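You operate a simulated robot arm through the tools that you are given. There is no shell and no other tool. Be economical: measure what you need, move in short steps, check, and stop when the job is done.

You are at the controls of a simulated two-armed robot. One attempt, no reset.

TASK
On the island top on the sink side, fold the blue towel in half and then in half again.

Only the result counts: the job must be done as asked and must still hold three seconds after the hand-in. Knocking over, shifting, dropping, spilling or breaking anything else fails it. Flat cloth is picked up by pressing the open fingertips on it (5 to 10 N) and closing them slowly along it; thin cloth reads only 2 to 8 mm in the jaws.

THE ROBOT
Two 7-joint arms with two-finger parallel grippers on one trunk, on a base that drives. Base frame: it is fixed to the floor where the robot stands at the start and does not move with it; the origin is under the middle of the robot, x ahead of it, y to its left, z up. Units: m, degrees, N and s.
The left shoulder is at the start at [0.07, 0.134, 1.201], the right one opposite. Places, roughly: island top on the sink side [0.5, 0, 0.9]. Payload 1.57 kg a hand.
Tool frame (each hand has its own): the origin (TCP) lies between the finger pads and is the grasp point; the fingertips stand 0.03 m ahead of it; z points along the fingers, y is the line along which they close. Largest opening 0.08 m; finger width 0.017, thickness 0.012; the body of the gripper, 0.04 by 0.082 m, starts 0.08 m behind the TCP.
Orientation is told as [roll, pitch, yaw] about the base's x, y, z axes, in that order, counted from this pose: with the fingers straight down and closing along the base's y, the tool's x points along the base's -x, its y along +y and its z along -z.

THE INTERFACE
- The arms move only by the tool drive_tool. It takes "left_commands", "right_commands" or both (then of equal length, played together; a hand with none holds still); each is a list of rows, each a list of 7 numbers: the turn, a rotation vector about the tool's x, y, z in degrees, then the shift along the tool's x, y, z in m, then the gripper command, from -1 (fully open) to 1 (shut), values between in proportion. In form: [[ax, ay, az, dx, dy, dz, claw], ...]. A call has 1 to 10 rows; each row is the pose to reach, as a shift and turn from the pose commanded when the call began, along the tool's axes at that moment. A row lasts 0.2 s, in which the tool goes at most 0.05 m and 8.6 degrees; a call with a longer step from one row to the next is refused whole, and so is a gripper value outside its range. Where a pose cannot be reached the arm comes as near as it can. A force on the tool above 40 N (or 10 N above the force at the start of the call, whichever is more), or a blocked arm, ends the call early, and 0.2 s more pass. The fingers move at their own pace (about 0.153 m/s each) and stop on an object; they squeeze with about 29 N. The grip force told is the motor's: it shows also when the fingers shut on nothing. Time passes only in rows, and 0.2 s behind the last, so rows that repeat a pose let the fingers close. It gives the time, the measured TCP pose, the force on the tool (base axes), the opening and the grip force at its end, in the units of the frame above (readings bear some noise).
- Cameras (640 x 400 px; columns grow to the right, rows downward): "scene" is now at [0.1308, -0.0039, 1.4175]; the picture's right is [-0.04, -1.00, 0.00], its down [-0.71, 0.03, -0.71] and it looks along [0.71, -0.03, -0.71] (base axes); focal length 231 px, centre (320, 200). "left" rides on the left gripper at [0.072, 0.007, -0.122] in its tool frame; the picture's right is [-0.09, 1.00, 0.00], its down [-0.84, -0.08, -0.54] and it looks along [-0.54, -0.05, 0.84] (tool axes); focal length 238 px, centre (320, 200). "right" rides on the right gripper at [0.072, -0.007, -0.122] in its tool frame; the picture's right is [0.09, 1.00, 0.00], its down [-0.84, 0.08, -0.54] and it looks along [-0.54, 0.05, 0.84] (tool axes); focal length 238 px, centre (320, 200). There is no depth. A picture from a camera that has moved, and an enlarged one, comes with that camera's place and axes in the base frame and with its lens.
- camera(camera): a new picture of that camera. The clock stands still meanwhile.
- raise_lower(by): slides the trunk up (or, below 0, down) by that many m; the arms and the scene camera ride with it, the base frame stays. It gives what a move gives, with no picture.
- drive_base(legs): drives the robot by 1 to 6 legs, each [ahead, left, turn to the left] in m, m and degrees, along the robot's own axes; the way and the turn of a leg run together, so that a leg with both is an arc; at most 1.5 m and 180 degrees a leg. The arms and the cameras ride along, it lands a little off, and it stops where it bumps. It gives what a move gives.
- pan_tilt(pan, tilt): turns the head with the scene camera to pan (to the left, within 86 degrees either way) and tilt (down, from -29 to 69), counted from straight ahead of the robot. It gives what a move gives.
- enlarge(camera, box): a new picture of the part [left, top, right, bottom] of that camera's present view, enlarged. The clock stands still meanwhile.
- job_done(): hands the job in; it is judged then, once.

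Go step by step. Nothing tells you exact positions but the pictures and the camera data: compare them with the known pose of the tool, close in by small moves and look again before you grip or let go. The budget is 120 turns and 88 pictures, counting those below and the enlarged ones. Unless the task says otherwise, let go and move clear before handing in, and close with one line.

The tools are called as a command line: name --argument value ..., lists and objects as JSON in quotes. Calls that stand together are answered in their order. drive_tool: Moves the arms, as the interface text tells. Its arguments: {"type":"object","properties":{"left_commands":{"type":"array","items":{"type":"array","items":{"type":"number"}}},"right_commands":{"type":"array","items":{"type":"array","items":{"type":"number"}}}},"required":[]} The other tools are called the same way: raise_lower (by) slides the trunk up or down; drive_base (legs) drives the base; pan_tilt (pan, tilt) turns the head that bears the scene camera; camera (camera) takes a picture; enlarge (camera, box) takes an enlarged picture of a part of a camera's view; job_done () hands the job in.

At the start:

```text
time_s: 0.0
left_position: [0.4602, 0.2385, 1.1528]
left_tool_rot: [0.0, 0.0, 0.1]
left_force: [-0.4, -0.8, -0.1]
left_opening: 0.08
left_grasp_force: 0.0
right_position: [0.44, -0.1668, 1.1335]
right_tool_rot: [0.0, 0.1, 0.0]
right_force: [0.8, -0.5, 0.2]
right_opening: 0.0801
right_grasp_force: 0.1
trunk travel left (down, up): [-0.775, 0.165]
robot x, y, heading: [0.0009, 0.0025, -0.1]
head pan, tilt: [-2.2, 45.0]
```

scene: 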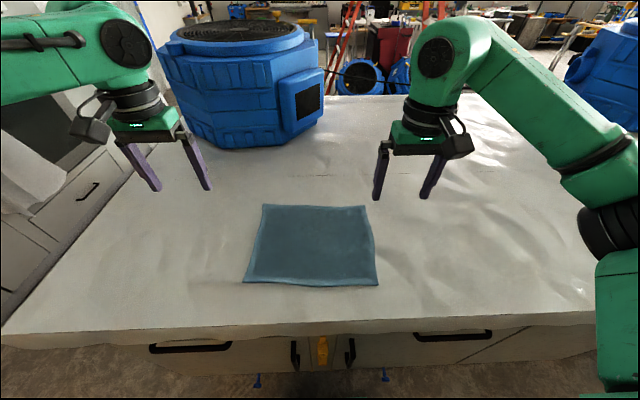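
right: 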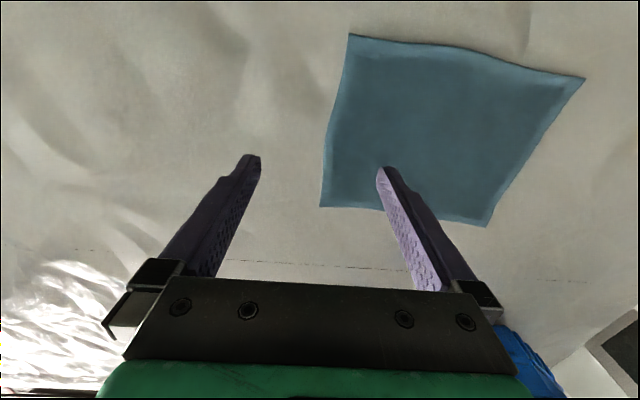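
left: 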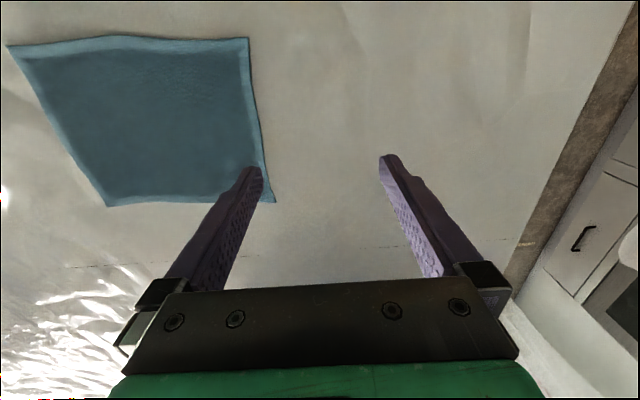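

The blue towel lies flat at about x 0.38–0.66, y −0.17–0.17, with the long side along y. I plan to carry the far edge to the near edge with both hands, and then fold left over right. First I'll hover both hands above the far corners with the fingers tilted forward for reach.

drive_tool --left_commands '[[0, -2.5, 0, -0.0225, -0.0135, 0.025, -0.25], [0, -5, 0, -0.045, -0.027, 0.05, -0.25], [0, -7.5, 0, -0.0675, -0.04, 0.075, -0.25], [0, -10, 0, -0.09, -0.054, 0.1, -0.25], [0, -12.5, 0, -0.1125, -0.068, 0.125, -0.25], [0, -15, 0, -0.135, -0.081, 0.15, -0.25], [0, -17.5, 0, -0.1575, -0.095, 0.175, -0.25], [0, -20, 0, -0.18, -0.1085, 0.2, -0.25], [0, -20, 0, -0.18, -0.1085, 0.2, -0.25]]' --right_commands '[[0, -2.5, 0, -0.0238, 0.003, 0.023, -0.25], [0, -5, 0, -0.0475, 0.006, 0.046, -0.25], [0, -7.5, 0, -0.071, 0.008, 0.069, -0.25], [0, -10, 0, -0.095, 0.011, 0.092, -0.25], [0, -12.5, 0, -0.119, 0.014, 0.115, -0.25], [0, -15, 0, -0.1425, 0.0165, 0.138, -0.25], [0, -17.5, 0, -0.166, 0.019, 0.161, -0.25], [0, -20, 0, -0.19, 0.022, 0.1835, -0.25], [0, -20, 0, -0.19, 0.022, 0.1835, -0.25]]'

camera --camera "left"

camera --camera "right"

camera --camera "scene"

```text
time_s: 2.0
left_position: [0.5856, 0.1663, 0.9768]
left_tool_rot: [0.0, -20.1, 0.2]
left_force: [0.3, -0.7, -1.2]
left_opening: 0.0497
left_grasp_force: 0.1
left hand out of reach, approached as far as the arm can: row 6, 7, 8, 9
right_position: [0.6301, -0.143, 0.9505]
right_tool_rot: [-0.1, -20.3, -0.1]
right_force: [0.4, -0.7, 9.7]
right_opening: 0.0507
right_grasp_force: 0.5
trunk travel left (down, up): [-0.775, 0.165]
robot x, y, heading: [0.0024, -0.0016, -0.1]
head pan, tilt: [-2.2, 45.0]
```

```text
84 pictures are left
camera left: at [0.4755, 0.1726, 1.0662], right [0.09, 1.0, 0.03], down [0.6, -0.08, 0.8], along [0.8, -0.05, -0.6], focal length 238 px, centre (320, 200)
```

left: 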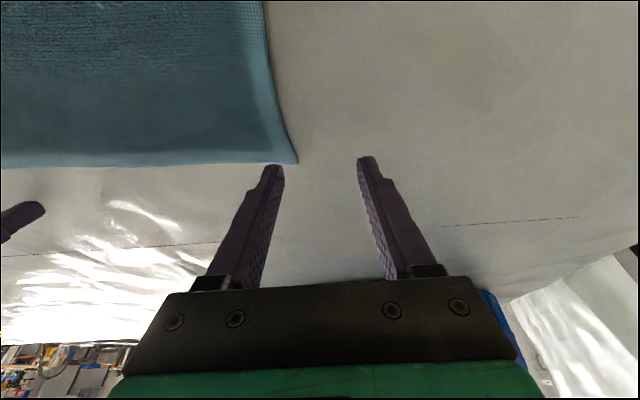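

```text
83 pictures are left
camera right: at [0.5218, -0.151, 1.0391], right [-0.09, 1.0, -0.03], down [0.6, 0.08, 0.8], along [0.8, 0.05, -0.6], focal length 238 px, centre (320, 200)
```

right: 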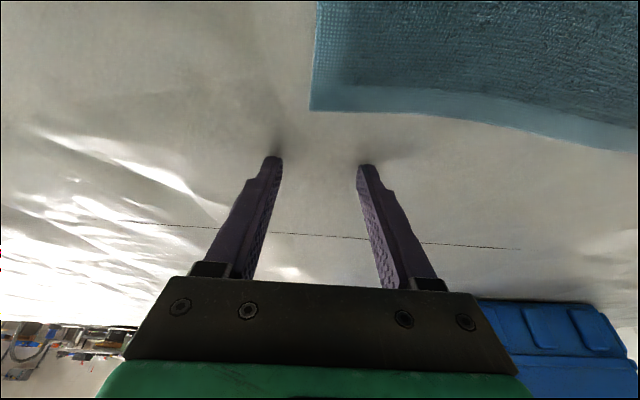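

```text
82 pictures are left
camera scene: at [0.1288, -0.0037, 1.4179], right [-0.04, -1.0, 0.0], down [-0.71, 0.03, -0.71], along [0.71, -0.03, -0.71], focal length 231 px, centre (320, 200)
```

scene: 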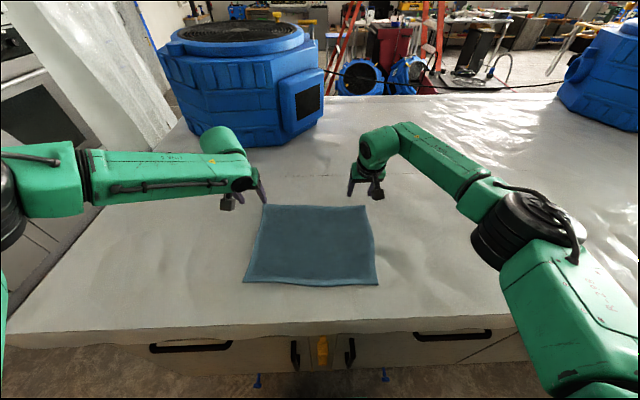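

The right fingertips are already touching the surface, and the camera sightlines agree that the top is at about z = 0.92. That puts the towel corners near FL (0.614, 0.142), FR (0.599, −0.159), NL (0.374, 0.158) and NR (0.354, −0.144). I'll back up to hover over the far corners.

drive_tool --left_commands '[[0, 0, 0, 0.01, -0.005, -0.02, -0.25], [0, 0, 0, 0.02, -0.01, -0.035, -0.25], [0, 0, 0, 0.0273, -0.015, -0.0419, -0.25], [0, 0, 0, 0.0273, -0.015, -0.0419, -0.25]]' --right_commands '[[0, 0, 0, 0.0, 0, -0.03, -0.25], [0, 0, 0, 0.02, 0.01, -0.0463, -0.25], [0, 0, 0, 0.0396, 0.016, -0.0463, -0.25], [0, 0, 0, 0.0396, 0.016, -0.0463, -0.25]]'

```text
time_s: 3.0
left_position: [0.5465, 0.1503, 1.007]
left_tool_rot: [0.0, -20.0, 0.1]
left_force: [0.4, 0.5, 0.8]
left_opening: 0.0499
left_grasp_force: 0.0
right_position: [0.5762, -0.1275, 0.98]
right_tool_rot: [0.0, -19.9, 0.1]
right_force: [-0.3, 0.1, 0.1]
right_opening: 0.0501
right_grasp_force: 0.1
trunk travel left (down, up): [-0.775, 0.165]
robot x, y, heading: [-0.0002, 0.0023, -0.1]
head pan, tilt: [-2.2, 45.0]
```

The commanded pose is clipped to what the arm can reach. Now I'll move the left hand to its corner.

drive_tool --left_commands '[[0, 0, 0, -0.0095, -0.013, 0.018, -0.25], [0, 0, 0, -0.019, -0.027, 0.037, -0.25], [0, 0, 0, -0.0284, -0.04, 0.0551, -0.25], [0, 0, 0, -0.0284, -0.04, 0.0551, -0.25]]' --right_commands '[[0, 0, 0, 0.0017, 0, 0.0047, -0.25], [0, 0, 0, 0.0034, 0, 0.0094, -0.25], [0, 0, 0, 0.0051, 0, 0.0141, -0.25], [0, 0, 0, 0.0051, 0, 0.0141, -0.25]]'

camera --camera "left"

camera --camera "right"

```text
time_s: 4.0
left_position: [0.5652, 0.1336, 0.9785]
left_tool_rot: [0.1, -20.1, -0.1]
left_force: [0.5, 0.1, -1.1]
left_opening: 0.0499
left_grasp_force: 0.1
left hand out of reach, approached as far as the arm can: row 2, 3, 4
right_position: [0.5774, -0.1293, 0.9645]
right_tool_rot: [-0.1, -20.1, 0.0]
right_force: [-0.7, 0.0, -1.0]
right_opening: 0.0502
right_grasp_force: 0.0
trunk travel left (down, up): [-0.775, 0.165]
robot x, y, heading: [0.0033, 0.0006, 0.1]
head pan, tilt: [-2.2, 45.0]
```

```text
81 pictures are left
camera left: at [0.4557, 0.1415, 1.0677], right [0.09, 1.0, 0.03], down [0.6, -0.08, 0.8], along [0.79, -0.05, -0.6], focal length 238 px, centre (320, 200)
```

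left: 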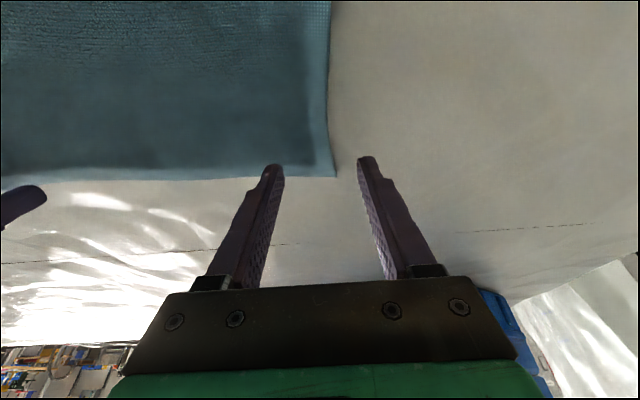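

```text
80 pictures are left
camera right: at [0.4695, -0.1358, 1.0537], right [-0.09, 1.0, -0.03], down [0.6, 0.08, 0.8], along [0.79, 0.05, -0.61], focal length 238 px, centre (320, 200)
```

right: 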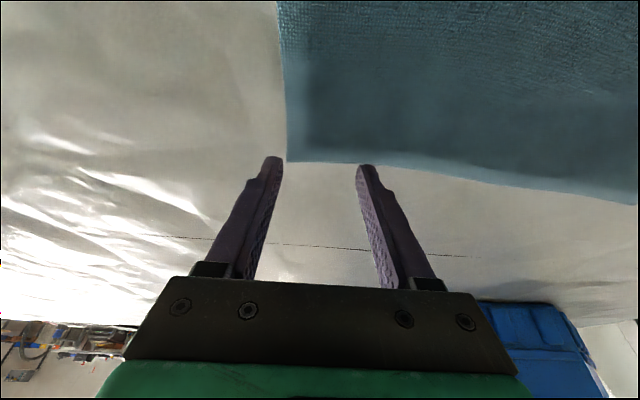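

The left arm is limited in this posture. I'll try the left hand with the fingers straight down instead.

drive_tool --left_commands '[[0, 7, 0, 0, 0, -0.01, -0.25], [0, 14, 0, 0, 0, -0.01, -0.25], [0, 20, 0, 0, 0, -0.005, -0.25], [0, 20, 0, -0.01, -0.008, 0.005, -0.25], [0, 20, 0, -0.02, -0.016, 0.015, -0.25], [0, 20, 0, -0.0283, -0.024, 0.0247, -0.25], [0, 20, 0, -0.0283, -0.024, 0.0247, -0.25]]'

```text
time_s: 5.6
left_position: [0.5232, 0.1601, 0.9938]
left_tool_rot: [0.0, -0.1, 0.0]
left_force: [-0.3, 0.4, 0.2]
left_opening: 0.05
left_grasp_force: 0.1
left hand out of reach, approached as far as the arm can: row 1, 2, 3, 4, 5, 6, 7
right_position: [0.577, -0.128, 0.9661]
right_tool_rot: [0.2, -20.0, -0.1]
right_force: [0.9, -0.6, 0.4]
right_opening: 0.05
right_grasp_force: 0.1
trunk travel left (down, up): [-0.775, 0.165]
robot x, y, heading: [0.0008, -0.0023, -0.0]
head pan, tilt: [-2.2, 45.0]
```

Worse: that posture limits the left hand. I'll raise both hands a little and drive forward to bring the towel well within reach.

drive_tool --left_commands '[[0, -8, 0, 0, 0, -0.02, -0.25], [0, -16, 0, 0.0, 0, -0.04, -0.25], [0, -20, 0, 0.0, 0, -0.05, -0.25]]' --right_commands '[[0, 0, 0, 0, 0, -0.02, -0.25], [0, 0, 0, 0, 0, -0.04, -0.25], [0, 0, 0, 0, 0, -0.05, -0.25]]'

drive_base --legs '[[0.06, 0, 0]]'

camera --camera "scene"

```text
time_s: 6.4
left_position: [0.5213, 0.1592, 1.0422]
left_tool_rot: [0.0, -20.2, 0.0]
left_force: [-0.4, 0.5, 1.4]
left_opening: 0.0501
left_grasp_force: 0.0
right_position: [0.5609, -0.1275, 1.0119]
right_tool_rot: [-0.1, -20.1, -0.1]
right_force: [-0.7, 0.1, -0.3]
right_opening: 0.0499
right_grasp_force: 0.0
trunk travel left (down, up): [-0.775, 0.165]
robot x, y, heading: [0.0001, 0.0013, 0.1]
head pan, tilt: [-2.2, 45.0]
```

```text
time_s: 7.4
left_position: [0.5762, 0.1593, 1.0454]
left_tool_rot: [0.0, -20.4, 0.1]
left_force: [-0.4, 0.0, -0.4]
left_opening: 0.0501
left_grasp_force: 0.1
right_position: [0.6149, -0.1274, 1.0151]
right_tool_rot: [0.0, -20.3, 0.1]
right_force: [-0.3, -0.4, -0.3]
right_opening: 0.0499
right_grasp_force: 0.1
trunk travel left (down, up): [-0.775, 0.165]
robot x, y, heading: [0.0594, -0.0004, -0.1]
head pan, tilt: [-2.2, 45.0]
```

```text
79 pictures are left
camera scene: at [0.1839, -0.0039, 1.4182], right [-0.04, -1.0, 0.0], down [-0.7, 0.03, -0.71], along [0.71, -0.03, -0.7], focal length 231 px, centre (320, 200)
```

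scene: 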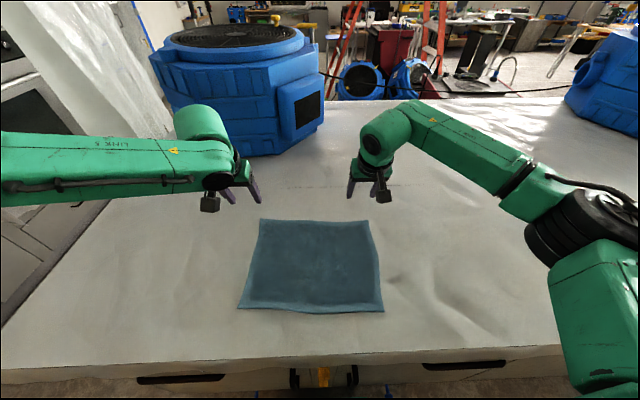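

The drive worked. Now I'll descend to hover over both far corners.

drive_tool --left_commands '[[0, 0, 0, 0.004, -0.016, 0.027, -0.25], [0, 0, 0, 0.008, -0.033, 0.054, -0.25], [0, 0, 0, 0.0124, -0.049, 0.0807, -0.25], [0, 0, 0, 0.0124, -0.049, 0.0807, -0.25]]' --right_commands '[[0, 0, 0, 0.018, 0, 0.011, -0.25], [0, 0, 0, 0.036, 0, 0.022, -0.25], [0, 0, 0, 0.0528, 0, 0.034, -0.25], [0, 0, 0, 0.0528, 0, 0.034, -0.25]]'

camera --camera "left"

camera --camera "right"

```text
time_s: 8.4
left_position: [0.5959, 0.1124, 0.9629]
left_tool_rot: [0.0, -20.2, 0.0]
left_force: [-0.8, -0.4, 0.4]
left_opening: 0.05
left_grasp_force: 0.1
right_position: [0.5809, -0.1277, 0.9644]
right_tool_rot: [0.0, -20.1, 0.0]
right_force: [-0.6, -0.2, -0.3]
right_opening: 0.05
right_grasp_force: 0.2
trunk travel left (down, up): [-0.775, 0.165]
robot x, y, heading: [0.0582, -0.0032, -0.1]
head pan, tilt: [-2.2, 45.0]
```

```text
78 pictures are left
camera left: at [0.4852, 0.1199, 1.0536], right [0.09, 1.0, 0.03], down [0.6, -0.08, 0.8], along [0.8, -0.05, -0.6], focal length 238 px, centre (320, 200)
```

left: 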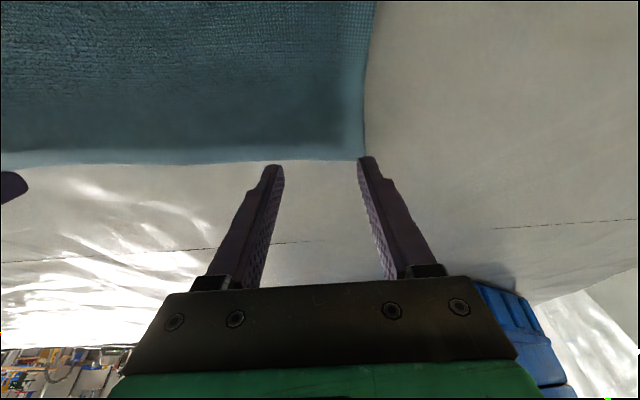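

```text
77 pictures are left
camera right: at [0.4731, -0.1357, 1.0521], right [-0.09, 1.0, -0.03], down [0.6, 0.08, 0.8], along [0.8, 0.05, -0.6], focal length 238 px, centre (320, 200)
```

right: 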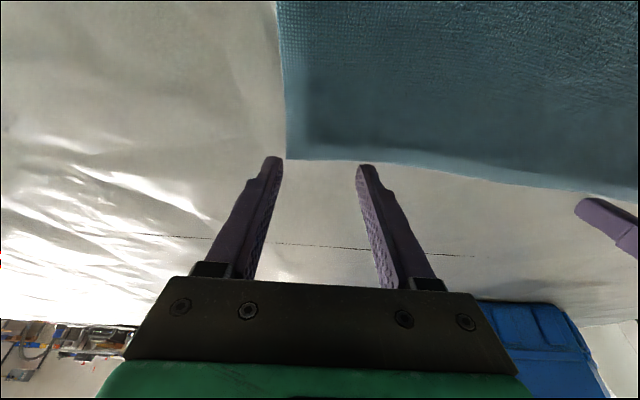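

Both hands are over the corners. I'll shift slightly inward and lower to near contact.

drive_tool --left_commands '[[0, 0, 0, 0.0056, -0.004, -0.002, -0.25], [0, 0, 0, 0.0087, -0.004, 0.0065, -0.25], [0, 0, 0, 0.0087, -0.004, 0.0065, -0.25]]' --right_commands '[[0, 0, 0, 0.0038, 0.01, -0.0014, -0.25], [0, 0, 0, 0.0076, 0.01, 0.009, -0.25], [0, 0, 0, 0.0076, 0.01, 0.009, -0.25]]'

```text
time_s: 9.2
left_position: [0.5891, 0.112, 0.9561]
left_tool_rot: [-0.1, -20.1, 0.0]
left_force: [1.0, -0.2, 0.3]
left_opening: 0.05
left_grasp_force: 0.1
left hand out of reach, approached as far as the arm can: row 2, 3
right_position: [0.5772, -0.117, 0.9546]
right_tool_rot: [0.1, -20.1, -0.1]
right_force: [0.5, -0.3, 8.3]
right_opening: 0.0501
right_grasp_force: 0.1
trunk travel left (down, up): [-0.775, 0.165]
robot x, y, heading: [0.0579, -0.0014, -0.4]
head pan, tilt: [-2.2, 45.0]
```

The right hand presses at about 8 N, but the left is at its lower limit in this posture. I'll raise both hands and lower the trunk, so the arms work higher relative to the shoulders.

drive_tool --left_commands '[[0, 0, 0, -0.008, 0, -0.028, -0.25], [0, 0, 0, -0.02, 0, -0.056, -0.25], [0, 0, 0, -0.034, 0, -0.094, -0.25]]' --right_commands '[[0, 0, 0, -0.008, 0, -0.028, -0.25], [0, 0, 0, -0.02, 0, -0.056, -0.25], [0, 0, 0, -0.034, 0, -0.094, -0.25]]'

raise_lower --by -0.08

```text
time_s: 10.0
left_position: [0.586, 0.111, 1.0559]
left_tool_rot: [0.0, -20.0, 0.0]
left_force: [0.6, -0.4, -0.5]
left_opening: 0.05
left_grasp_force: 0.1
right_position: [0.5777, -0.1171, 1.0521]
right_tool_rot: [0.0, -20.0, 0.1]
right_force: [-0.6, -0.1, -0.4]
right_opening: 0.0501
right_grasp_force: 0.0
trunk travel left (down, up): [-0.775, 0.165]
robot x, y, heading: [0.0597, 0.0011, -0.1]
head pan, tilt: [-2.2, 45.0]
```

```text
time_s: 11.1
left_position: [0.5866, 0.1113, 0.9754]
left_tool_rot: [0.0, -20.1, 0.1]
left_force: [-0.1, -0.6, -0.9]
left_opening: 0.0499
left_grasp_force: 0.0
right_position: [0.5771, -0.1175, 0.9715]
right_tool_rot: [0.0, -20.1, -0.1]
right_force: [-0.5, 1.7, 0.1]
right_opening: 0.0499
right_grasp_force: 0.0
trunk travel left (down, up): [-0.695, 0.245]
robot x, y, heading: [0.0576, -0.0011, 0.1]
head pan, tilt: [-2.2, 45.0]
```

Now I'll descend again.

drive_tool --left_commands '[[0, 0, 0, 0.0024, -0.001, 0.011, -0.25], [0, 0, 0, 0.0047, -0.002, 0.0217, -0.25], [0, 0, 0, 0.0047, -0.002, 0.0217, -0.25]]' --right_commands '[[0, 0, 0, 0.003, 0, 0.008, -0.25], [0, 0, 0, 0.006, 0, 0.0165, -0.25], [0, 0, 0, 0.006, 0, 0.0165, -0.25]]'

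```text
time_s: 11.9
left_position: [0.5903, 0.1106, 0.9544]
left_tool_rot: [0.1, -20.1, 0.1]
left_force: [-0.3, -0.5, 3.7]
left_opening: 0.0496
left_grasp_force: 0.1
right_position: [0.5779, -0.1173, 0.9536]
right_tool_rot: [0.0, -20.1, 0.0]
right_force: [0.0, 0.6, 2.0]
right_opening: 0.05
right_grasp_force: 0.0
trunk travel left (down, up): [-0.695, 0.245]
robot x, y, heading: [0.0586, -0.0006, -0.1]
head pan, tilt: [-2.2, 45.0]
```

Both hands touch the cloth. I'll press about 1 mm more and close slowly.

drive_tool --left_commands '[[0, 0, 0, 0.0004, 0, 0.001, -0.25], [0, 0, 0, 0.0004, 0, 0.001, -0.1], [0, 0, 0, 0.0004, 0, 0.001, 0.05], [0, 0, 0, 0.0004, 0, 0.001, 0.2], [0, 0, 0, 0.0004, 0, 0.001, 0.35], [0, 0, 0, 0.0004, 0, 0.001, 0.5], [0, 0, 0, 0.0004, 0, 0.001, 0.65], [0, 0, 0, 0.0004, 0, 0.001, 0.8], [0, 0, 0, 0.0004, 0, 0.001, 1], [0, 0, 0, 0.0004, 0, 0.001, 1]]' --right_commands '[[0, 0, 0, 0.0005, 0, 0.0015, -0.25], [0, 0, 0, 0.0005, 0, 0.0015, -0.1], [0, 0, 0, 0.0005, 0, 0.0015, 0.05], [0, 0, 0, 0.0005, 0, 0.0015, 0.2], [0, 0, 0, 0.0005, 0, 0.0015, 0.35], [0, 0, 0, 0.0005, 0, 0.0015, 0.5], [0, 0, 0, 0.0005, 0, 0.0015, 0.65], [0, 0, 0, 0.0005, 0, 0.0015, 0.8], [0, 0, 0, 0.0005, 0, 0.0015, 1], [0, 0, 0, 0.0005, 0, 0.0015, 1]]'

camera --camera "left"

camera --camera "right"

camera --camera "scene"

```text
time_s: 14.1
left_position: [0.5886, 0.1114, 0.9544]
left_tool_rot: [0.0, -20.2, 0.0]
left_force: [-0.6, -5.1, 7.8]
left_opening: 0.0039
left_grasp_force: 24.2
right_position: [0.5749, -0.117, 0.9544]
right_tool_rot: [0.1, -20.2, -0.1]
right_force: [0.2, 6.4, 6.0]
right_opening: 0.0043
right_grasp_force: 25.1
trunk travel left (down, up): [-0.695, 0.245]
robot x, y, heading: [0.0616, 0.0, 0.0]
head pan, tilt: [-2.2, 45.0]
```

```text
76 pictures are left
camera left: at [0.478, 0.1172, 1.0435], right [0.09, 1.0, 0.03], down [0.6, -0.08, 0.8], along [0.8, -0.05, -0.6], focal length 238 px, centre (320, 200)
```

left: 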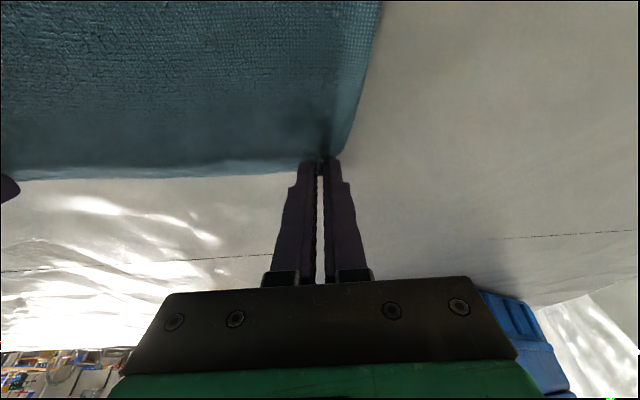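

```text
75 pictures are left
camera right: at [0.4679, -0.1242, 1.0421], right [-0.09, 1.0, -0.03], down [0.6, 0.08, 0.8], along [0.8, 0.05, -0.6], focal length 238 px, centre (320, 200)
```

right: 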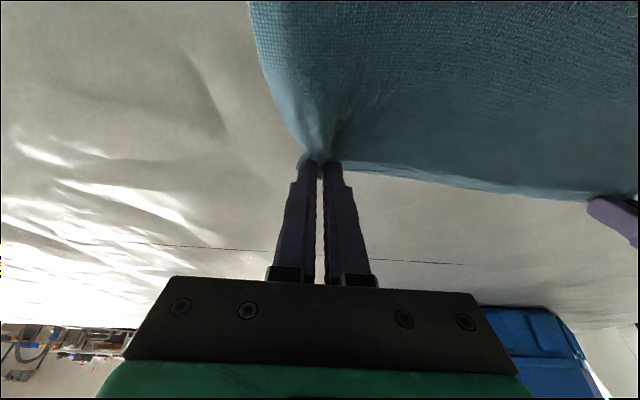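

```text
74 pictures are left
camera scene: at [0.1873, -0.004, 1.3378], right [-0.04, -1.0, 0.0], down [-0.71, 0.03, -0.71], along [0.71, -0.03, -0.71], focal length 231 px, centre (320, 200)
```

scene: 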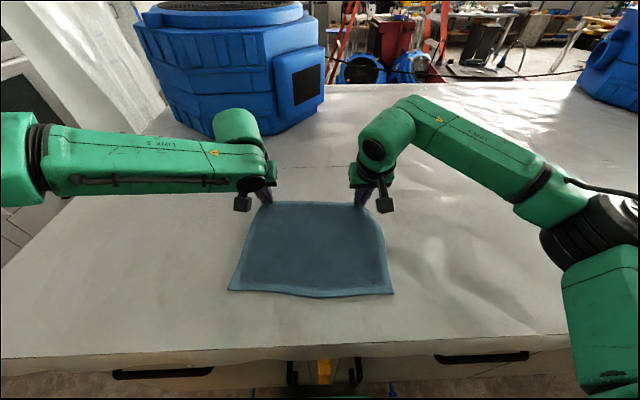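

Both far corners are pinched (about 4 mm in the jaws). Now I'll lift along an arc with both hands, pitching the fingers forward, up to the halfway point above the fold line.

drive_tool --left_commands '[[0, -2, 0, -0.0017, 0, -0.0137, 1], [0, -5, 0, -0.0035, 0.001, -0.0273, 1], [0, -10, 0, 0.0003, 0.002, -0.0553, 1], [0, -15, 0, 0.0113, 0.003, -0.0816, 1], [0, -20, 0, 0.029, 0.004, -0.1045, 1], [0, -25, 0, 0.0521, 0.006, -0.1226, 1], [0, -30, 0, 0.0796, 0.007, -0.1345, 1], [0, -30, 0, 0.0796, 0.007, -0.1345, 1]]' --right_commands '[[0, -2, 0, -0.0017, 0, -0.0137, 1], [0, -5, 0, -0.0035, 0.001, -0.0273, 1], [0, -10, 0, 0.0003, 0.002, -0.0553, 1], [0, -15, 0, 0.0113, 0.003, -0.0816, 1], [0, -20, 0, 0.029, 0.004, -0.1045, 1], [0, -25, 0, 0.0521, 0.006, -0.1226, 1], [0, -30, 0, 0.0796, 0.007, -0.1345, 1], [0, -30, 0, 0.0796, 0.007, -0.1345, 1]]'

camera --camera "scene"

camera --camera "right"

```text
time_s: 15.9
left_position: [0.5253, 0.0998, 1.0663]
left_tool_rot: [-0.1, -50.2, 0.2]
left_force: [-0.9, 0.7, 0.1]
left_opening: 0.0037
left_grasp_force: 24.4
left hand out of reach, approached as far as the arm can: row 6, 7, 8
right_position: [0.4586, -0.1072, 1.0522]
right_tool_rot: [-0.1, -50.1, 0.0]
right_force: [0.1, 0.9, -0.4]
right_opening: 0.0044
right_grasp_force: 25.1
trunk travel left (down, up): [-0.695, 0.245]
robot x, y, heading: [0.058, 0.0007, 0.2]
head pan, tilt: [-2.2, 45.0]
```

```text
73 pictures are left
camera scene: at [0.1912, -0.0021, 1.3373], right [-0.04, -1.0, 0.0], down [-0.71, 0.03, -0.71], along [0.71, -0.03, -0.71], focal length 231 px, centre (320, 200)
```

scene: 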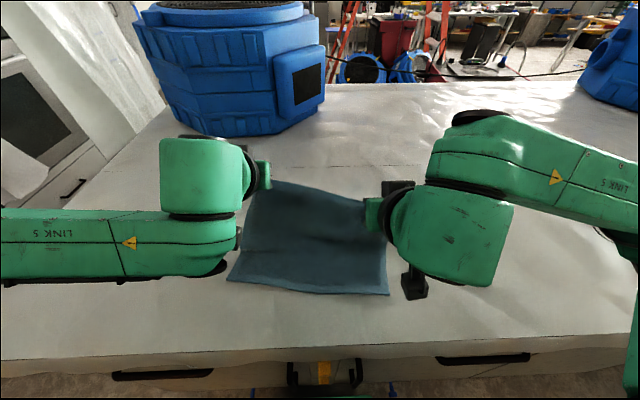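

```text
72 pictures are left
camera right: at [0.3198, -0.1149, 1.0745], right [-0.06, 1.0, -0.07], down [0.12, 0.08, 0.99], along [0.99, 0.05, -0.13], focal length 238 px, centre (320, 200)
```

right: 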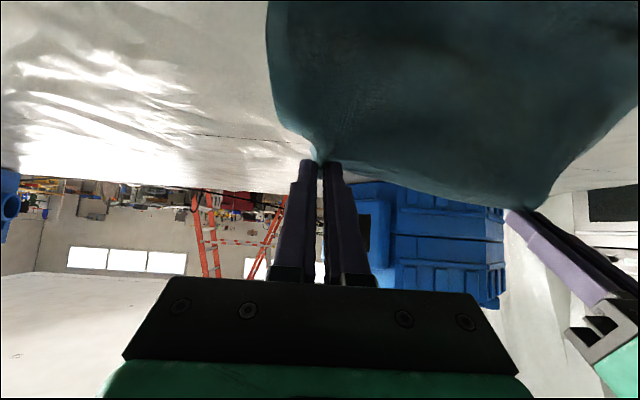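

Right is in place, but the left hand stopped short because of its wrist at that pitch. I'll bring the left level with the right, with less pitch.

drive_tool --left_commands '[[0, 7, 0, 0.007, 0.002, -0.006, 1], [0, 14, 0, 0.018, 0.006, -0.014, 1], [0, 20, 0, 0.03, 0.011, -0.025, 1], [0, 25, 0, 0.041, 0.015, -0.0348, 1], [0, 25, 0, 0.041, 0.015, -0.0348, 1]]'

camera --camera "scene"

```text
time_s: 17.1
left_position: [0.4694, 0.1108, 1.0554]
left_tool_rot: [0.0, -25.0, 0.1]
left_force: [0.7, -0.5, -0.1]
left_opening: 0.0037
left_grasp_force: 24.9
right_position: [0.4581, -0.1076, 1.0514]
right_tool_rot: [0.0, -50.0, 0.0]
right_force: [-0.4, -0.1, -0.5]
right_opening: 0.0043
right_grasp_force: 25.1
trunk travel left (down, up): [-0.695, 0.245]
robot x, y, heading: [0.0582, -0.0001, 0.0]
head pan, tilt: [-2.2, 45.0]
```

```text
71 pictures are left
camera scene: at [0.1904, -0.0038, 1.3375], right [-0.04, -1.0, 0.0], down [-0.71, 0.03, -0.71], along [0.71, -0.03, -0.71], focal length 231 px, centre (320, 200)
```

scene: 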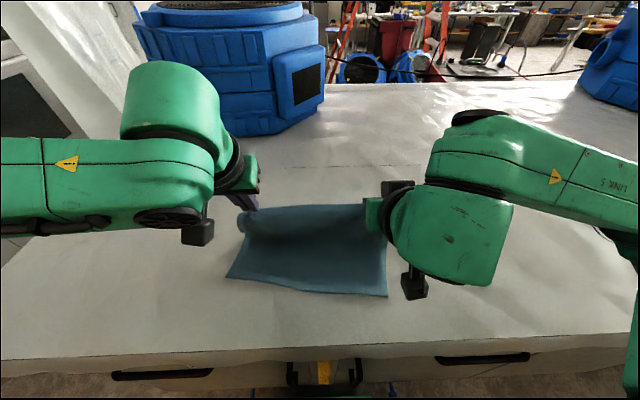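

enlarge --camera "scene" --box '[200, 170, 440, 320]'

```text
2.67 times, centred on (320, 245) of scene
camera zoom: at [0.1904, -0.0038, 1.3375], right [-0.04, -1.0, 0.0], down [-0.71, 0.03, -0.71], along [0.71, -0.03, -0.71], focal length 617 px, centre (320, 80)
```

zoom: 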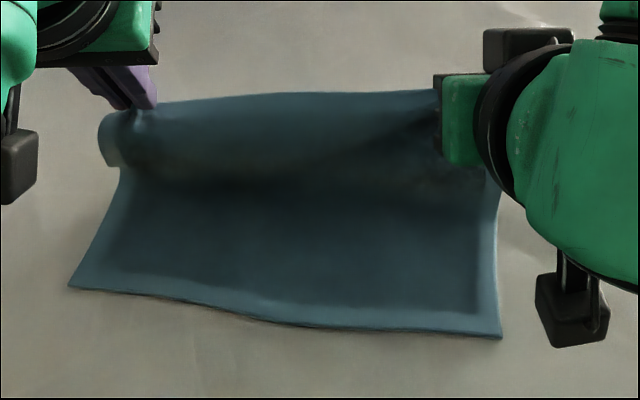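

The bottom layer is slightly skewed: the near-left corner is at about (0.40, 0.16) and the near-right at about (0.355, −0.13). I'll drive back 7 cm with the edge held, and then lower it onto that near edge.

drive_base --legs '[[-0.07, 0, 0]]'

camera --camera "scene"

```text
time_s: 18.2
left_position: [0.401, 0.1096, 1.0551]
left_tool_rot: [0.0, -24.9, 0.0]
left_force: [-0.1, -0.2, -1.0]
left_opening: 0.0036
left_grasp_force: 24.8
right_position: [0.3884, -0.1079, 1.0531]
right_tool_rot: [0.0, -49.8, -0.1]
right_force: [0.3, -0.4, 0.0]
right_opening: 0.0044
right_grasp_force: 25.0
trunk travel left (down, up): [-0.695, 0.245]
robot x, y, heading: [-0.0088, -0.001, -0.3]
head pan, tilt: [-2.2, 45.0]
```

```text
69 pictures are left
camera scene: at [0.1213, -0.0041, 1.3373], right [-0.04, -1.0, 0.0], down [-0.71, 0.03, -0.71], along [0.7, -0.03, -0.71], focal length 231 px, centre (320, 200)
```

scene: 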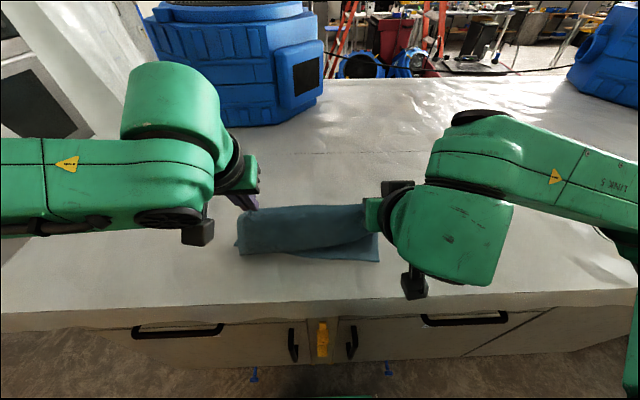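

Next I'll lower both edges onto the near edge.

drive_tool --left_commands '[[0, 0, 0, 0.0095, 0.002, 0.0125, 1], [0, 0, 0, 0.019, 0.004, 0.025, 1], [0, 0, 0, 0.0285, 0.006, 0.0375, 1], [0, 0, 0, 0.038, 0.008, 0.05, 1], [0, 0, 0, 0.0475, 0.009, 0.0625, 1], [0, 0, 0, 0.057, 0.01, 0.0749, 1], [0, 0, 0, 0.057, 0.01, 0.0749, 1]]' --right_commands '[[0, 0, 0, 0.0168, 0.002, 0.0054, 1], [0, 0, 0, 0.0336, 0.004, 0.0108, 1], [0, 0, 0, 0.0504, 0.006, 0.0162, 1], [0, 0, 0, 0.0672, 0.007, 0.0216, 1], [0, 0, 0, 0.084, 0.008, 0.027, 1], [0, 0, 0, 0.1008, 0.008, 0.0324, 1], [0, 0, 0, 0.1008, 0.008, 0.0324, 1]]'

camera --camera "scene"

camera --camera "left"

camera --camera "right"

```text
time_s: 19.8
left_position: [0.4015, 0.1096, 0.9874]
left_tool_rot: [0.0, -25.1, -0.1]
left_force: [0.2, 0.4, -0.2]
left_opening: 0.0038
left_grasp_force: 24.5
left hand out of reach, approached as far as the arm can: row 3, 4, 5, 6, 7
right_position: [0.3722, -0.1045, 1.0213]
right_tool_rot: [0.1, -50.1, -0.2]
right_force: [0.1, 0.6, 0.1]
right_opening: 0.0044
right_grasp_force: 25.3
right hand out of reach, approached as far as the arm can: row 3, 4, 5, 6, 7
trunk travel left (down, up): [-0.695, 0.245]
robot x, y, heading: [-0.0106, -0.0013, 0.1]
head pan, tilt: [-2.2, 45.0]
```

```text
68 pictures are left
camera scene: at [0.119, -0.0037, 1.3376], right [-0.04, -1.0, 0.0], down [-0.71, 0.03, -0.71], along [0.71, -0.03, -0.71], focal length 231 px, centre (320, 200)
```

scene: 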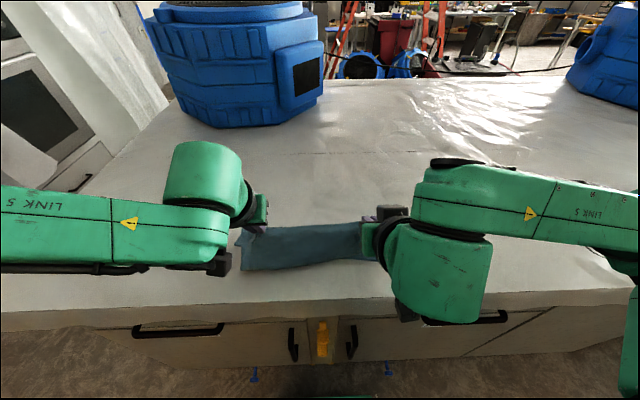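

```text
67 pictures are left
camera left: at [0.2832, 0.1161, 1.0669], right [0.08, 1.0, 0.04], down [0.53, -0.08, 0.85], along [0.84, -0.05, -0.53], focal length 238 px, centre (320, 200)
```

left: 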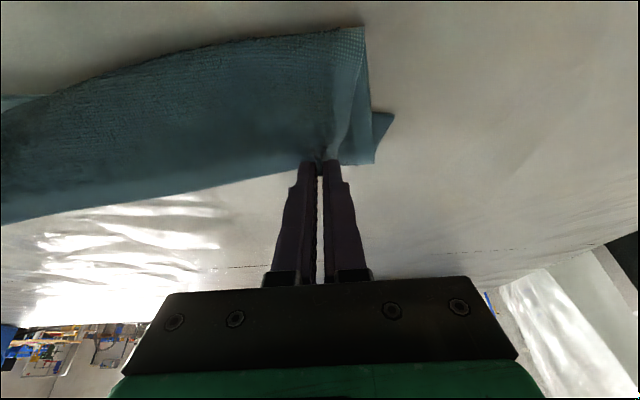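

```text
66 pictures are left
camera right: at [0.2343, -0.1126, 1.0433], right [-0.06, 1.0, -0.07], down [0.12, 0.08, 0.99], along [0.99, 0.05, -0.13], focal length 238 px, centre (320, 200)
```

right: 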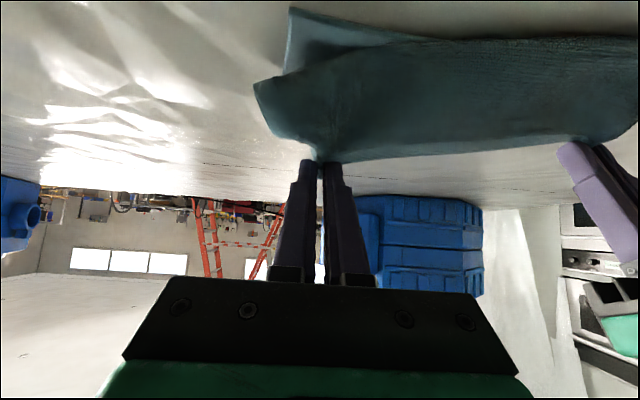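

Both arms hit limits when pitched and low. I'll reduce the right-hand pitch to match the left, and then lower the trunk, which lowers both hands without changing the posture.

drive_tool --right_commands '[[0, 7, 0, 0.004, 0, 0.003, 1], [0, 14, 0, 0.01, 0.001, 0.008, 1], [0, 20, 0, 0.016, 0.002, 0.013, 1], [0, 25, 0, 0.0222, 0.0025, 0.0186, 1], [0, 25, 0, 0.0222, 0.0025, 0.0186, 1]]'

```text
time_s: 21.0
left_position: [0.4011, 0.1082, 0.9877]
left_tool_rot: [-0.1, -25.0, 0.1]
left_force: [-0.3, -0.1, -0.3]
left_opening: 0.0037
left_grasp_force: 24.6
right_position: [0.3709, -0.1032, 0.9901]
right_tool_rot: [0.0, -24.8, -0.1]
right_force: [0.1, 0.9, 0.3]
right_opening: 0.0042
right_grasp_force: 24.9
trunk travel left (down, up): [-0.695, 0.245]
robot x, y, heading: [-0.0144, -0.0006, 0.1]
head pan, tilt: [-2.2, 45.0]
```

raise_lower --by -0.02

drive_tool --left_commands '[[0, 0, 0, 0.009, 0.005, -0.004, 1], [0, 0, 0, 0.018, 0.01, -0.008, 1], [0, 0, 0, 0.018, 0.01, -0.008, 1]]' --right_commands '[[0, 0, 0, 0.006, 0.001, -0.003, 1], [0, 0, 0, 0.0115, 0.002, -0.0053, 1], [0, 0, 0, 0.0115, 0.002, -0.0053, 1]]'

camera --camera "left"

camera --camera "right"

enlarge --camera "scene" --box '[200, 190, 440, 340]'

```text
time_s: 21.6
left_position: [0.4014, 0.1091, 0.9674]
left_tool_rot: [0.0, -25.0, 0.0]
left_force: [0.6, -0.8, 0.4]
left_opening: 0.0034
left_grasp_force: 24.6
right_position: [0.3714, -0.1027, 0.9708]
right_tool_rot: [0.0, -25.0, -0.2]
right_force: [0.0, 0.3, -0.1]
right_opening: 0.0042
right_grasp_force: 25.0
trunk travel left (down, up): [-0.675, 0.265]
robot x, y, heading: [-0.0135, -0.0005, -0.2]
head pan, tilt: [-2.2, 45.0]
```

```text
time_s: 22.4
left_position: [0.4011, 0.1085, 0.9674]
left_tool_rot: [0.0, -24.9, 0.0]
left_force: [0.3, 0.1, 1.4]
left_opening: 0.0039
left_grasp_force: 24.9
left hand out of reach, approached as far as the arm can: row 1, 2, 3
right_position: [0.3593, -0.1025, 0.9695]
right_tool_rot: [0.0, -25.0, -0.2]
right_force: [0.0, -0.4, -1.3]
right_opening: 0.0043
right_grasp_force: 25.0
trunk travel left (down, up): [-0.675, 0.265]
robot x, y, heading: [-0.0097, 0.0014, 0.0]
head pan, tilt: [-2.2, 45.0]
```

```text
65 pictures are left
camera left: at [0.2836, 0.1158, 1.047], right [0.08, 1.0, 0.04], down [0.53, -0.08, 0.84], along [0.84, -0.05, -0.53], focal length 238 px, centre (320, 200)
```

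left: 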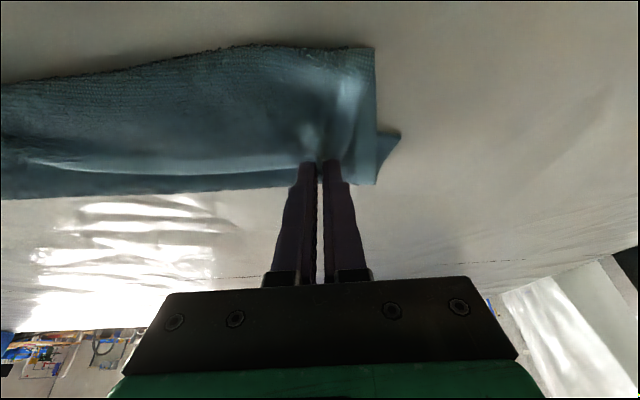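

```text
64 pictures are left
camera right: at [0.2442, -0.1084, 1.0486], right [-0.08, 1.0, -0.04], down [0.53, 0.08, 0.84], along [0.84, 0.05, -0.53], focal length 238 px, centre (320, 200)
```

right: 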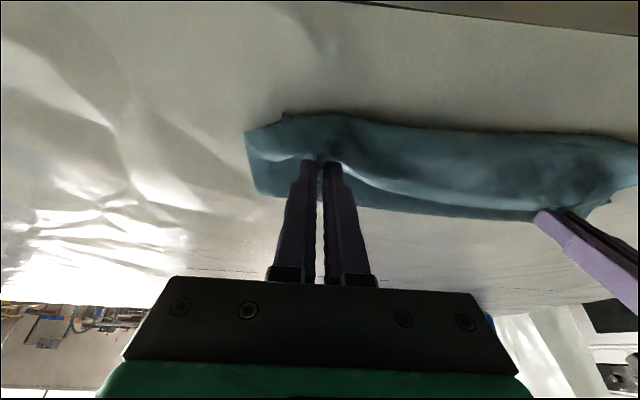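

```text
2.67 times, centred on (320, 265) of scene
camera zoom: at [0.1195, -0.0041, 1.3175], right [-0.04, -1.0, 0.0], down [-0.71, 0.03, -0.71], along [0.71, -0.03, -0.71], focal length 617 px, centre (320, 27)
```

zoom: 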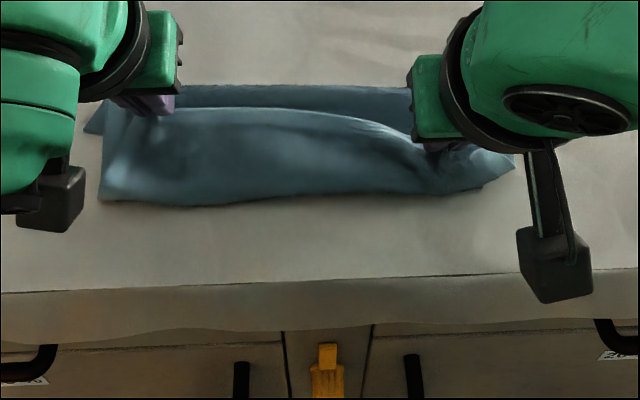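

The top layer got longer than the bottom during the base drive, so it is rolling instead of lying flat. I'll lift back up to the halfway position to re-lay the bottom half, shift the base in small increments, and then redo the descent along an arc.

drive_tool --left_commands '[[0, 0, 0, -0.014, 0, -0.02, 1], [0, 0, 0, -0.035, 0.001, -0.035, 1], [0, 0, 0, -0.055, 0.003, -0.043, 1], [0, 0, 0, -0.075, 0.005, -0.047, 1], [0, 0, 0, -0.092, 0.006, -0.05, 1], [0, 0, 0, -0.107, 0.007, -0.0494, 1], [0, 0, 0, -0.107, 0.007, -0.0494, 1]]' --right_commands '[[0, 0, 0, -0.018, 0, -0.02, 1], [0, 0, 0, -0.043, -0.001, -0.034, 1], [0, 0, 0, -0.068, -0.002, -0.038, 1], [0, 0, 0, -0.092, -0.003, -0.038, 1], [0, 0, 0, -0.115, -0.003, -0.036, 1], [0, 0, 0, -0.135, -0.003, -0.034, 1], [0, 0, 0, -0.135, -0.003, -0.034, 1]]'

enlarge --camera "scene" --box '[200, 180, 440, 330]'

```text
time_s: 24.0
left_position: [0.4775, 0.1142, 1.0568]
left_tool_rot: [0.0, -25.0, -0.2]
left_force: [-0.9, -1.4, 1.2]
left_opening: 0.0035
left_grasp_force: 24.8
right_position: [0.4665, -0.105, 1.0584]
right_tool_rot: [0.1, -25.1, -0.1]
right_force: [-0.8, 0.4, -0.4]
right_opening: 0.0043
right_grasp_force: 24.8
trunk travel left (down, up): [-0.675, 0.265]
robot x, y, heading: [-0.0104, 0.0015, -0.3]
head pan, tilt: [-2.2, 45.0]
```

```text
2.67 times, centred on (320, 255) of scene
camera zoom: at [0.1188, -0.0041, 1.3176], right [-0.04, -1.0, 0.0], down [-0.71, 0.03, -0.71], along [0.71, -0.03, -0.71], focal length 617 px, centre (320, 53)
```

zoom: 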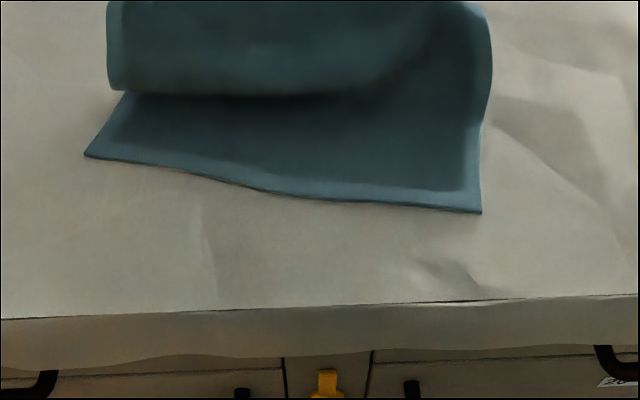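

The bottom's near edge is rotated about 12°: NL (0.411, 0.165), NR (0.348, −0.129). I'll match that angle with the held edge, and shift the base back 4 cm first for better arm posture.

drive_base --legs '[[-0.04, 0, 0]]'

drive_tool --left_commands '[[0, 0, 0, -0.02, -0.003, 0.009, 1], [0, 0, 0, -0.04, -0.006, 0.018, 1], [0, 0, 0, -0.0634, -0.01, 0.0296, 1], [0, 0, 0, -0.0634, -0.01, 0.0296, 1]]' --right_commands '[[0, 0, 0, -0.012, -0.004, 0.005, 1], [0, 0, 0, -0.024, -0.008, 0.01, 1], [0, 0, 0, -0.0317, -0.012, 0.0148, 1], [0, 0, 0, -0.0317, -0.012, 0.0148, 1]]'

enlarge --camera "scene" --box '[180, 140, 460, 315]'

```text
time_s: 24.9
left_position: [0.4418, 0.1145, 1.0549]
left_tool_rot: [0.0, -24.8, -0.1]
left_force: [0.0, -0.5, 0.2]
left_opening: 0.0036
left_grasp_force: 24.3
right_position: [0.4316, -0.104, 1.0554]
right_tool_rot: [0.0, -24.7, -0.1]
right_force: [-0.6, 0.3, -0.3]
right_opening: 0.0044
right_grasp_force: 24.5
trunk travel left (down, up): [-0.675, 0.265]
robot x, y, heading: [-0.0522, 0.0, 0.0]
head pan, tilt: [-2.2, 45.0]
```

```text
time_s: 25.9
left_position: [0.5086, 0.106, 1.0556]
left_tool_rot: [-0.1, -25.0, 0.0]
left_force: [-0.9, -4.2, 0.6]
left_opening: 0.0036
left_grasp_force: 24.0
right_position: [0.4618, -0.1166, 1.0588]
right_tool_rot: [0.0, -25.0, -0.1]
right_force: [0.6, 3.4, -0.7]
right_opening: 0.0043
right_grasp_force: 24.8
trunk travel left (down, up): [-0.675, 0.265]
robot x, y, heading: [-0.0517, 0.0025, 0.1]
head pan, tilt: [-2.2, 45.0]
```

```text
2.29 times, centred on (320, 228) of scene
camera zoom: at [0.0791, -0.004, 1.3175], right [-0.04, -1.0, 0.0], down [-0.71, 0.03, -0.71], along [0.71, -0.03, -0.71], focal length 529 px, centre (320, 137)
```

zoom: 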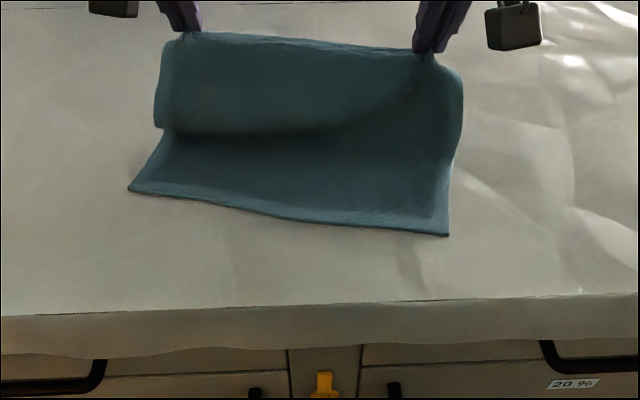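

The cloth now hangs well with the bottom half laid flat. I'll descend along the arc onto the near edge.

drive_tool --left_commands '[[0, 0, 0, 0.0157, 0.001, -0.0046, 1], [0, 0, 0, 0.0313, 0.004, -0.0091, 1], [0, 0, 0, 0.048, 0.007, -0.0085, 1], [0, 0, 0, 0.0647, 0.009, -0.0071, 1], [0, 0, 0, 0.0802, 0.012, -0.002, 1], [0, 0, 0, 0.0957, 0.014, 0.0039, 1], [0, 0, 0, 0.109, 0.016, 0.0135, 1], [0, 0, 0, 0.1222, 0.0175, 0.0235, 1], [0, 0, 0, 0.135, 0.0185, 0.0396, 1], [0, 0, 0, 0.135, 0.0185, 0.0396, 1]]' --right_commands '[[0, 0, 0, 0.0157, 0.005, -0.0046, 1], [0, 0, 0, 0.0313, 0.01, -0.0091, 1], [0, 0, 0, 0.048, 0.013, -0.0085, 1], [0, 0, 0, 0.0647, 0.016, -0.0071, 1], [0, 0, 0, 0.0802, 0.019, -0.002, 1], [0, 0, 0, 0.0957, 0.021, 0.0039, 1], [0, 0, 0, 0.109, 0.023, 0.0135, 1], [0, 0, 0, 0.1222, 0.024, 0.0235, 1], [0, 0, 0, 0.135, 0.025, 0.0396, 1], [0, 0, 0, 0.135, 0.025, 0.0396, 1]]'

enlarge --camera "scene" --box '[180, 140, 460, 315]'

camera --camera "left"

camera --camera "right"

```text
time_s: 28.1
left_position: [0.4018, 0.1223, 0.9637]
left_tool_rot: [0.0, -25.0, 0.1]
left_force: [-0.2, -0.9, 1.1]
left_opening: 0.0038
left_grasp_force: 24.2
right_position: [0.3567, -0.0922, 0.9648]
right_tool_rot: [0.0, -25.0, -0.1]
right_force: [0.1, 1.0, 1.1]
right_opening: 0.0043
right_grasp_force: 25.0
trunk travel left (down, up): [-0.675, 0.265]
robot x, y, heading: [-0.0525, 0.0005, -0.2]
head pan, tilt: [-2.2, 45.0]
```

```text
2.29 times, centred on (320, 228) of scene
camera zoom: at [0.0789, -0.0039, 1.3176], right [-0.04, -1.0, 0.0], down [-0.71, 0.03, -0.71], along [0.71, -0.03, -0.71], focal length 529 px, centre (320, 137)
```

zoom: 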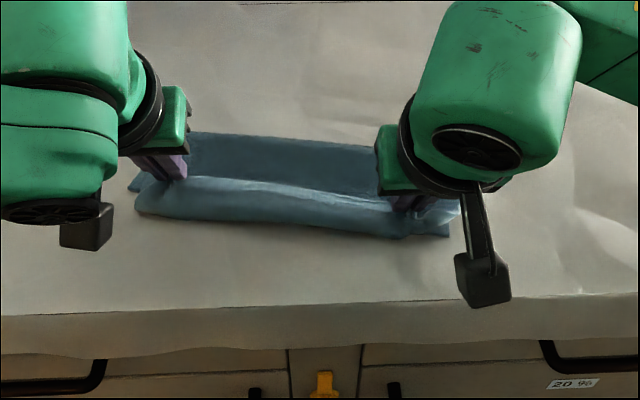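

```text
59 pictures are left
camera left: at [0.2843, 0.1296, 1.0441], right [0.08, 1.0, 0.04], down [0.53, -0.08, 0.85], along [0.84, -0.05, -0.53], focal length 238 px, centre (320, 200)
```

left: 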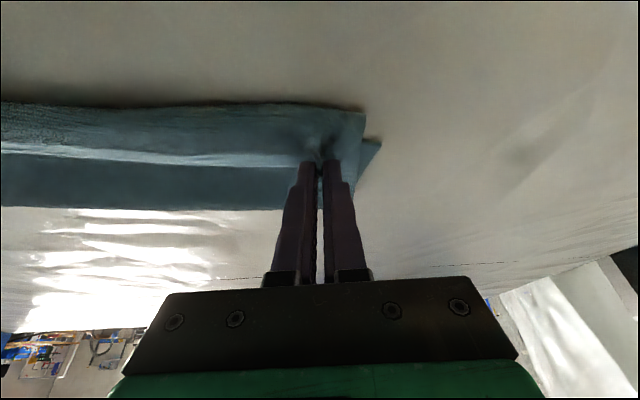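

```text
58 pictures are left
camera right: at [0.2407, -0.0996, 1.0437], right [-0.08, 1.0, -0.04], down [0.53, 0.08, 0.84], along [0.84, 0.05, -0.53], focal length 238 px, centre (320, 200)
```

right: 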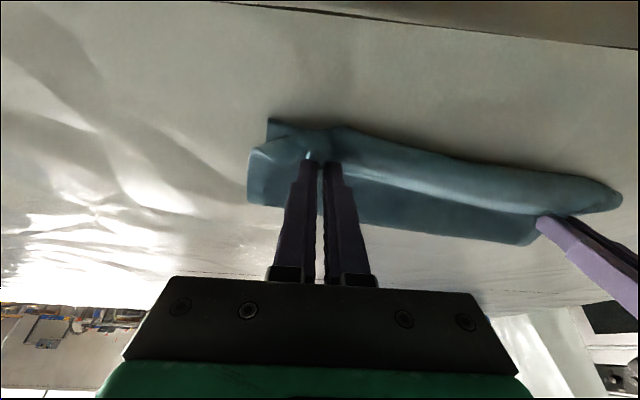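

The fold line sits too close, because the cloth sagged and the bottom part is only 7–10 cm deep. I'll unfold forward until nearly flat, so the bottom is laid out fully, and then come back on a lower arc. I lift a bit first and drive forward.

drive_tool --left_commands '[[0, 0, 0, -0.022, 0, -0.0118, 1], [0, 0, 0, -0.0441, 0, -0.0235, 1], [0, 0, 0, -0.07, -0.004, -0.025, 1], [0, 0, 0, -0.1, -0.008, -0.025, 1]]' --right_commands '[[0, 0, 0, -0.022, 0, -0.0118, 1], [0, 0, 0, -0.0441, 0, -0.0235, 1], [0, 0, 0, -0.07, -0.005, -0.025, 1], [0, 0, 0, -0.1, -0.012, -0.025, 1]]'

drive_base --legs '[[0.1, 0, 0]]'

camera --camera "scene"

```text
time_s: 29.1
left_position: [0.4839, 0.1141, 1.0272]
left_tool_rot: [0.0, -24.9, -0.1]
left_force: [-0.9, -1.2, -0.1]
left_opening: 0.0034
left_grasp_force: 24.8
right_position: [0.4376, -0.1037, 1.0308]
right_tool_rot: [0.0, -24.9, 0.0]
right_force: [0.2, 1.8, 0.9]
right_opening: 0.0044
right_grasp_force: 24.6
trunk travel left (down, up): [-0.675, 0.265]
robot x, y, heading: [-0.0499, 0.0014, 0.1]
head pan, tilt: [-2.2, 45.0]
```

```text
time_s: 30.3
left_position: [0.5834, 0.1163, 1.0279]
left_tool_rot: [-0.1, -25.0, -0.1]
left_force: [-0.5, -2.1, 0.1]
left_opening: 0.0038
left_grasp_force: 24.8
right_position: [0.5364, -0.1053, 1.0308]
right_tool_rot: [-0.1, -25.1, -0.2]
right_force: [0.3, 2.7, -0.3]
right_opening: 0.0042
right_grasp_force: 25.0
trunk travel left (down, up): [-0.675, 0.265]
robot x, y, heading: [0.0495, 0.0011, -0.3]
head pan, tilt: [-2.2, 45.0]
```

```text
57 pictures are left
camera scene: at [0.1796, -0.004, 1.3176], right [-0.04, -1.0, 0.0], down [-0.71, 0.03, -0.71], along [0.71, -0.03, -0.71], focal length 231 px, centre (320, 200)
```

scene: 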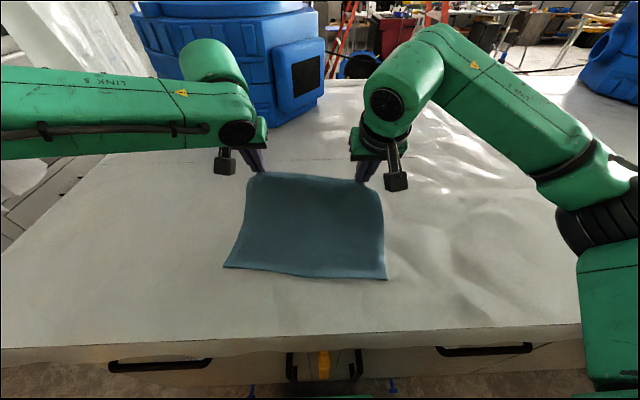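

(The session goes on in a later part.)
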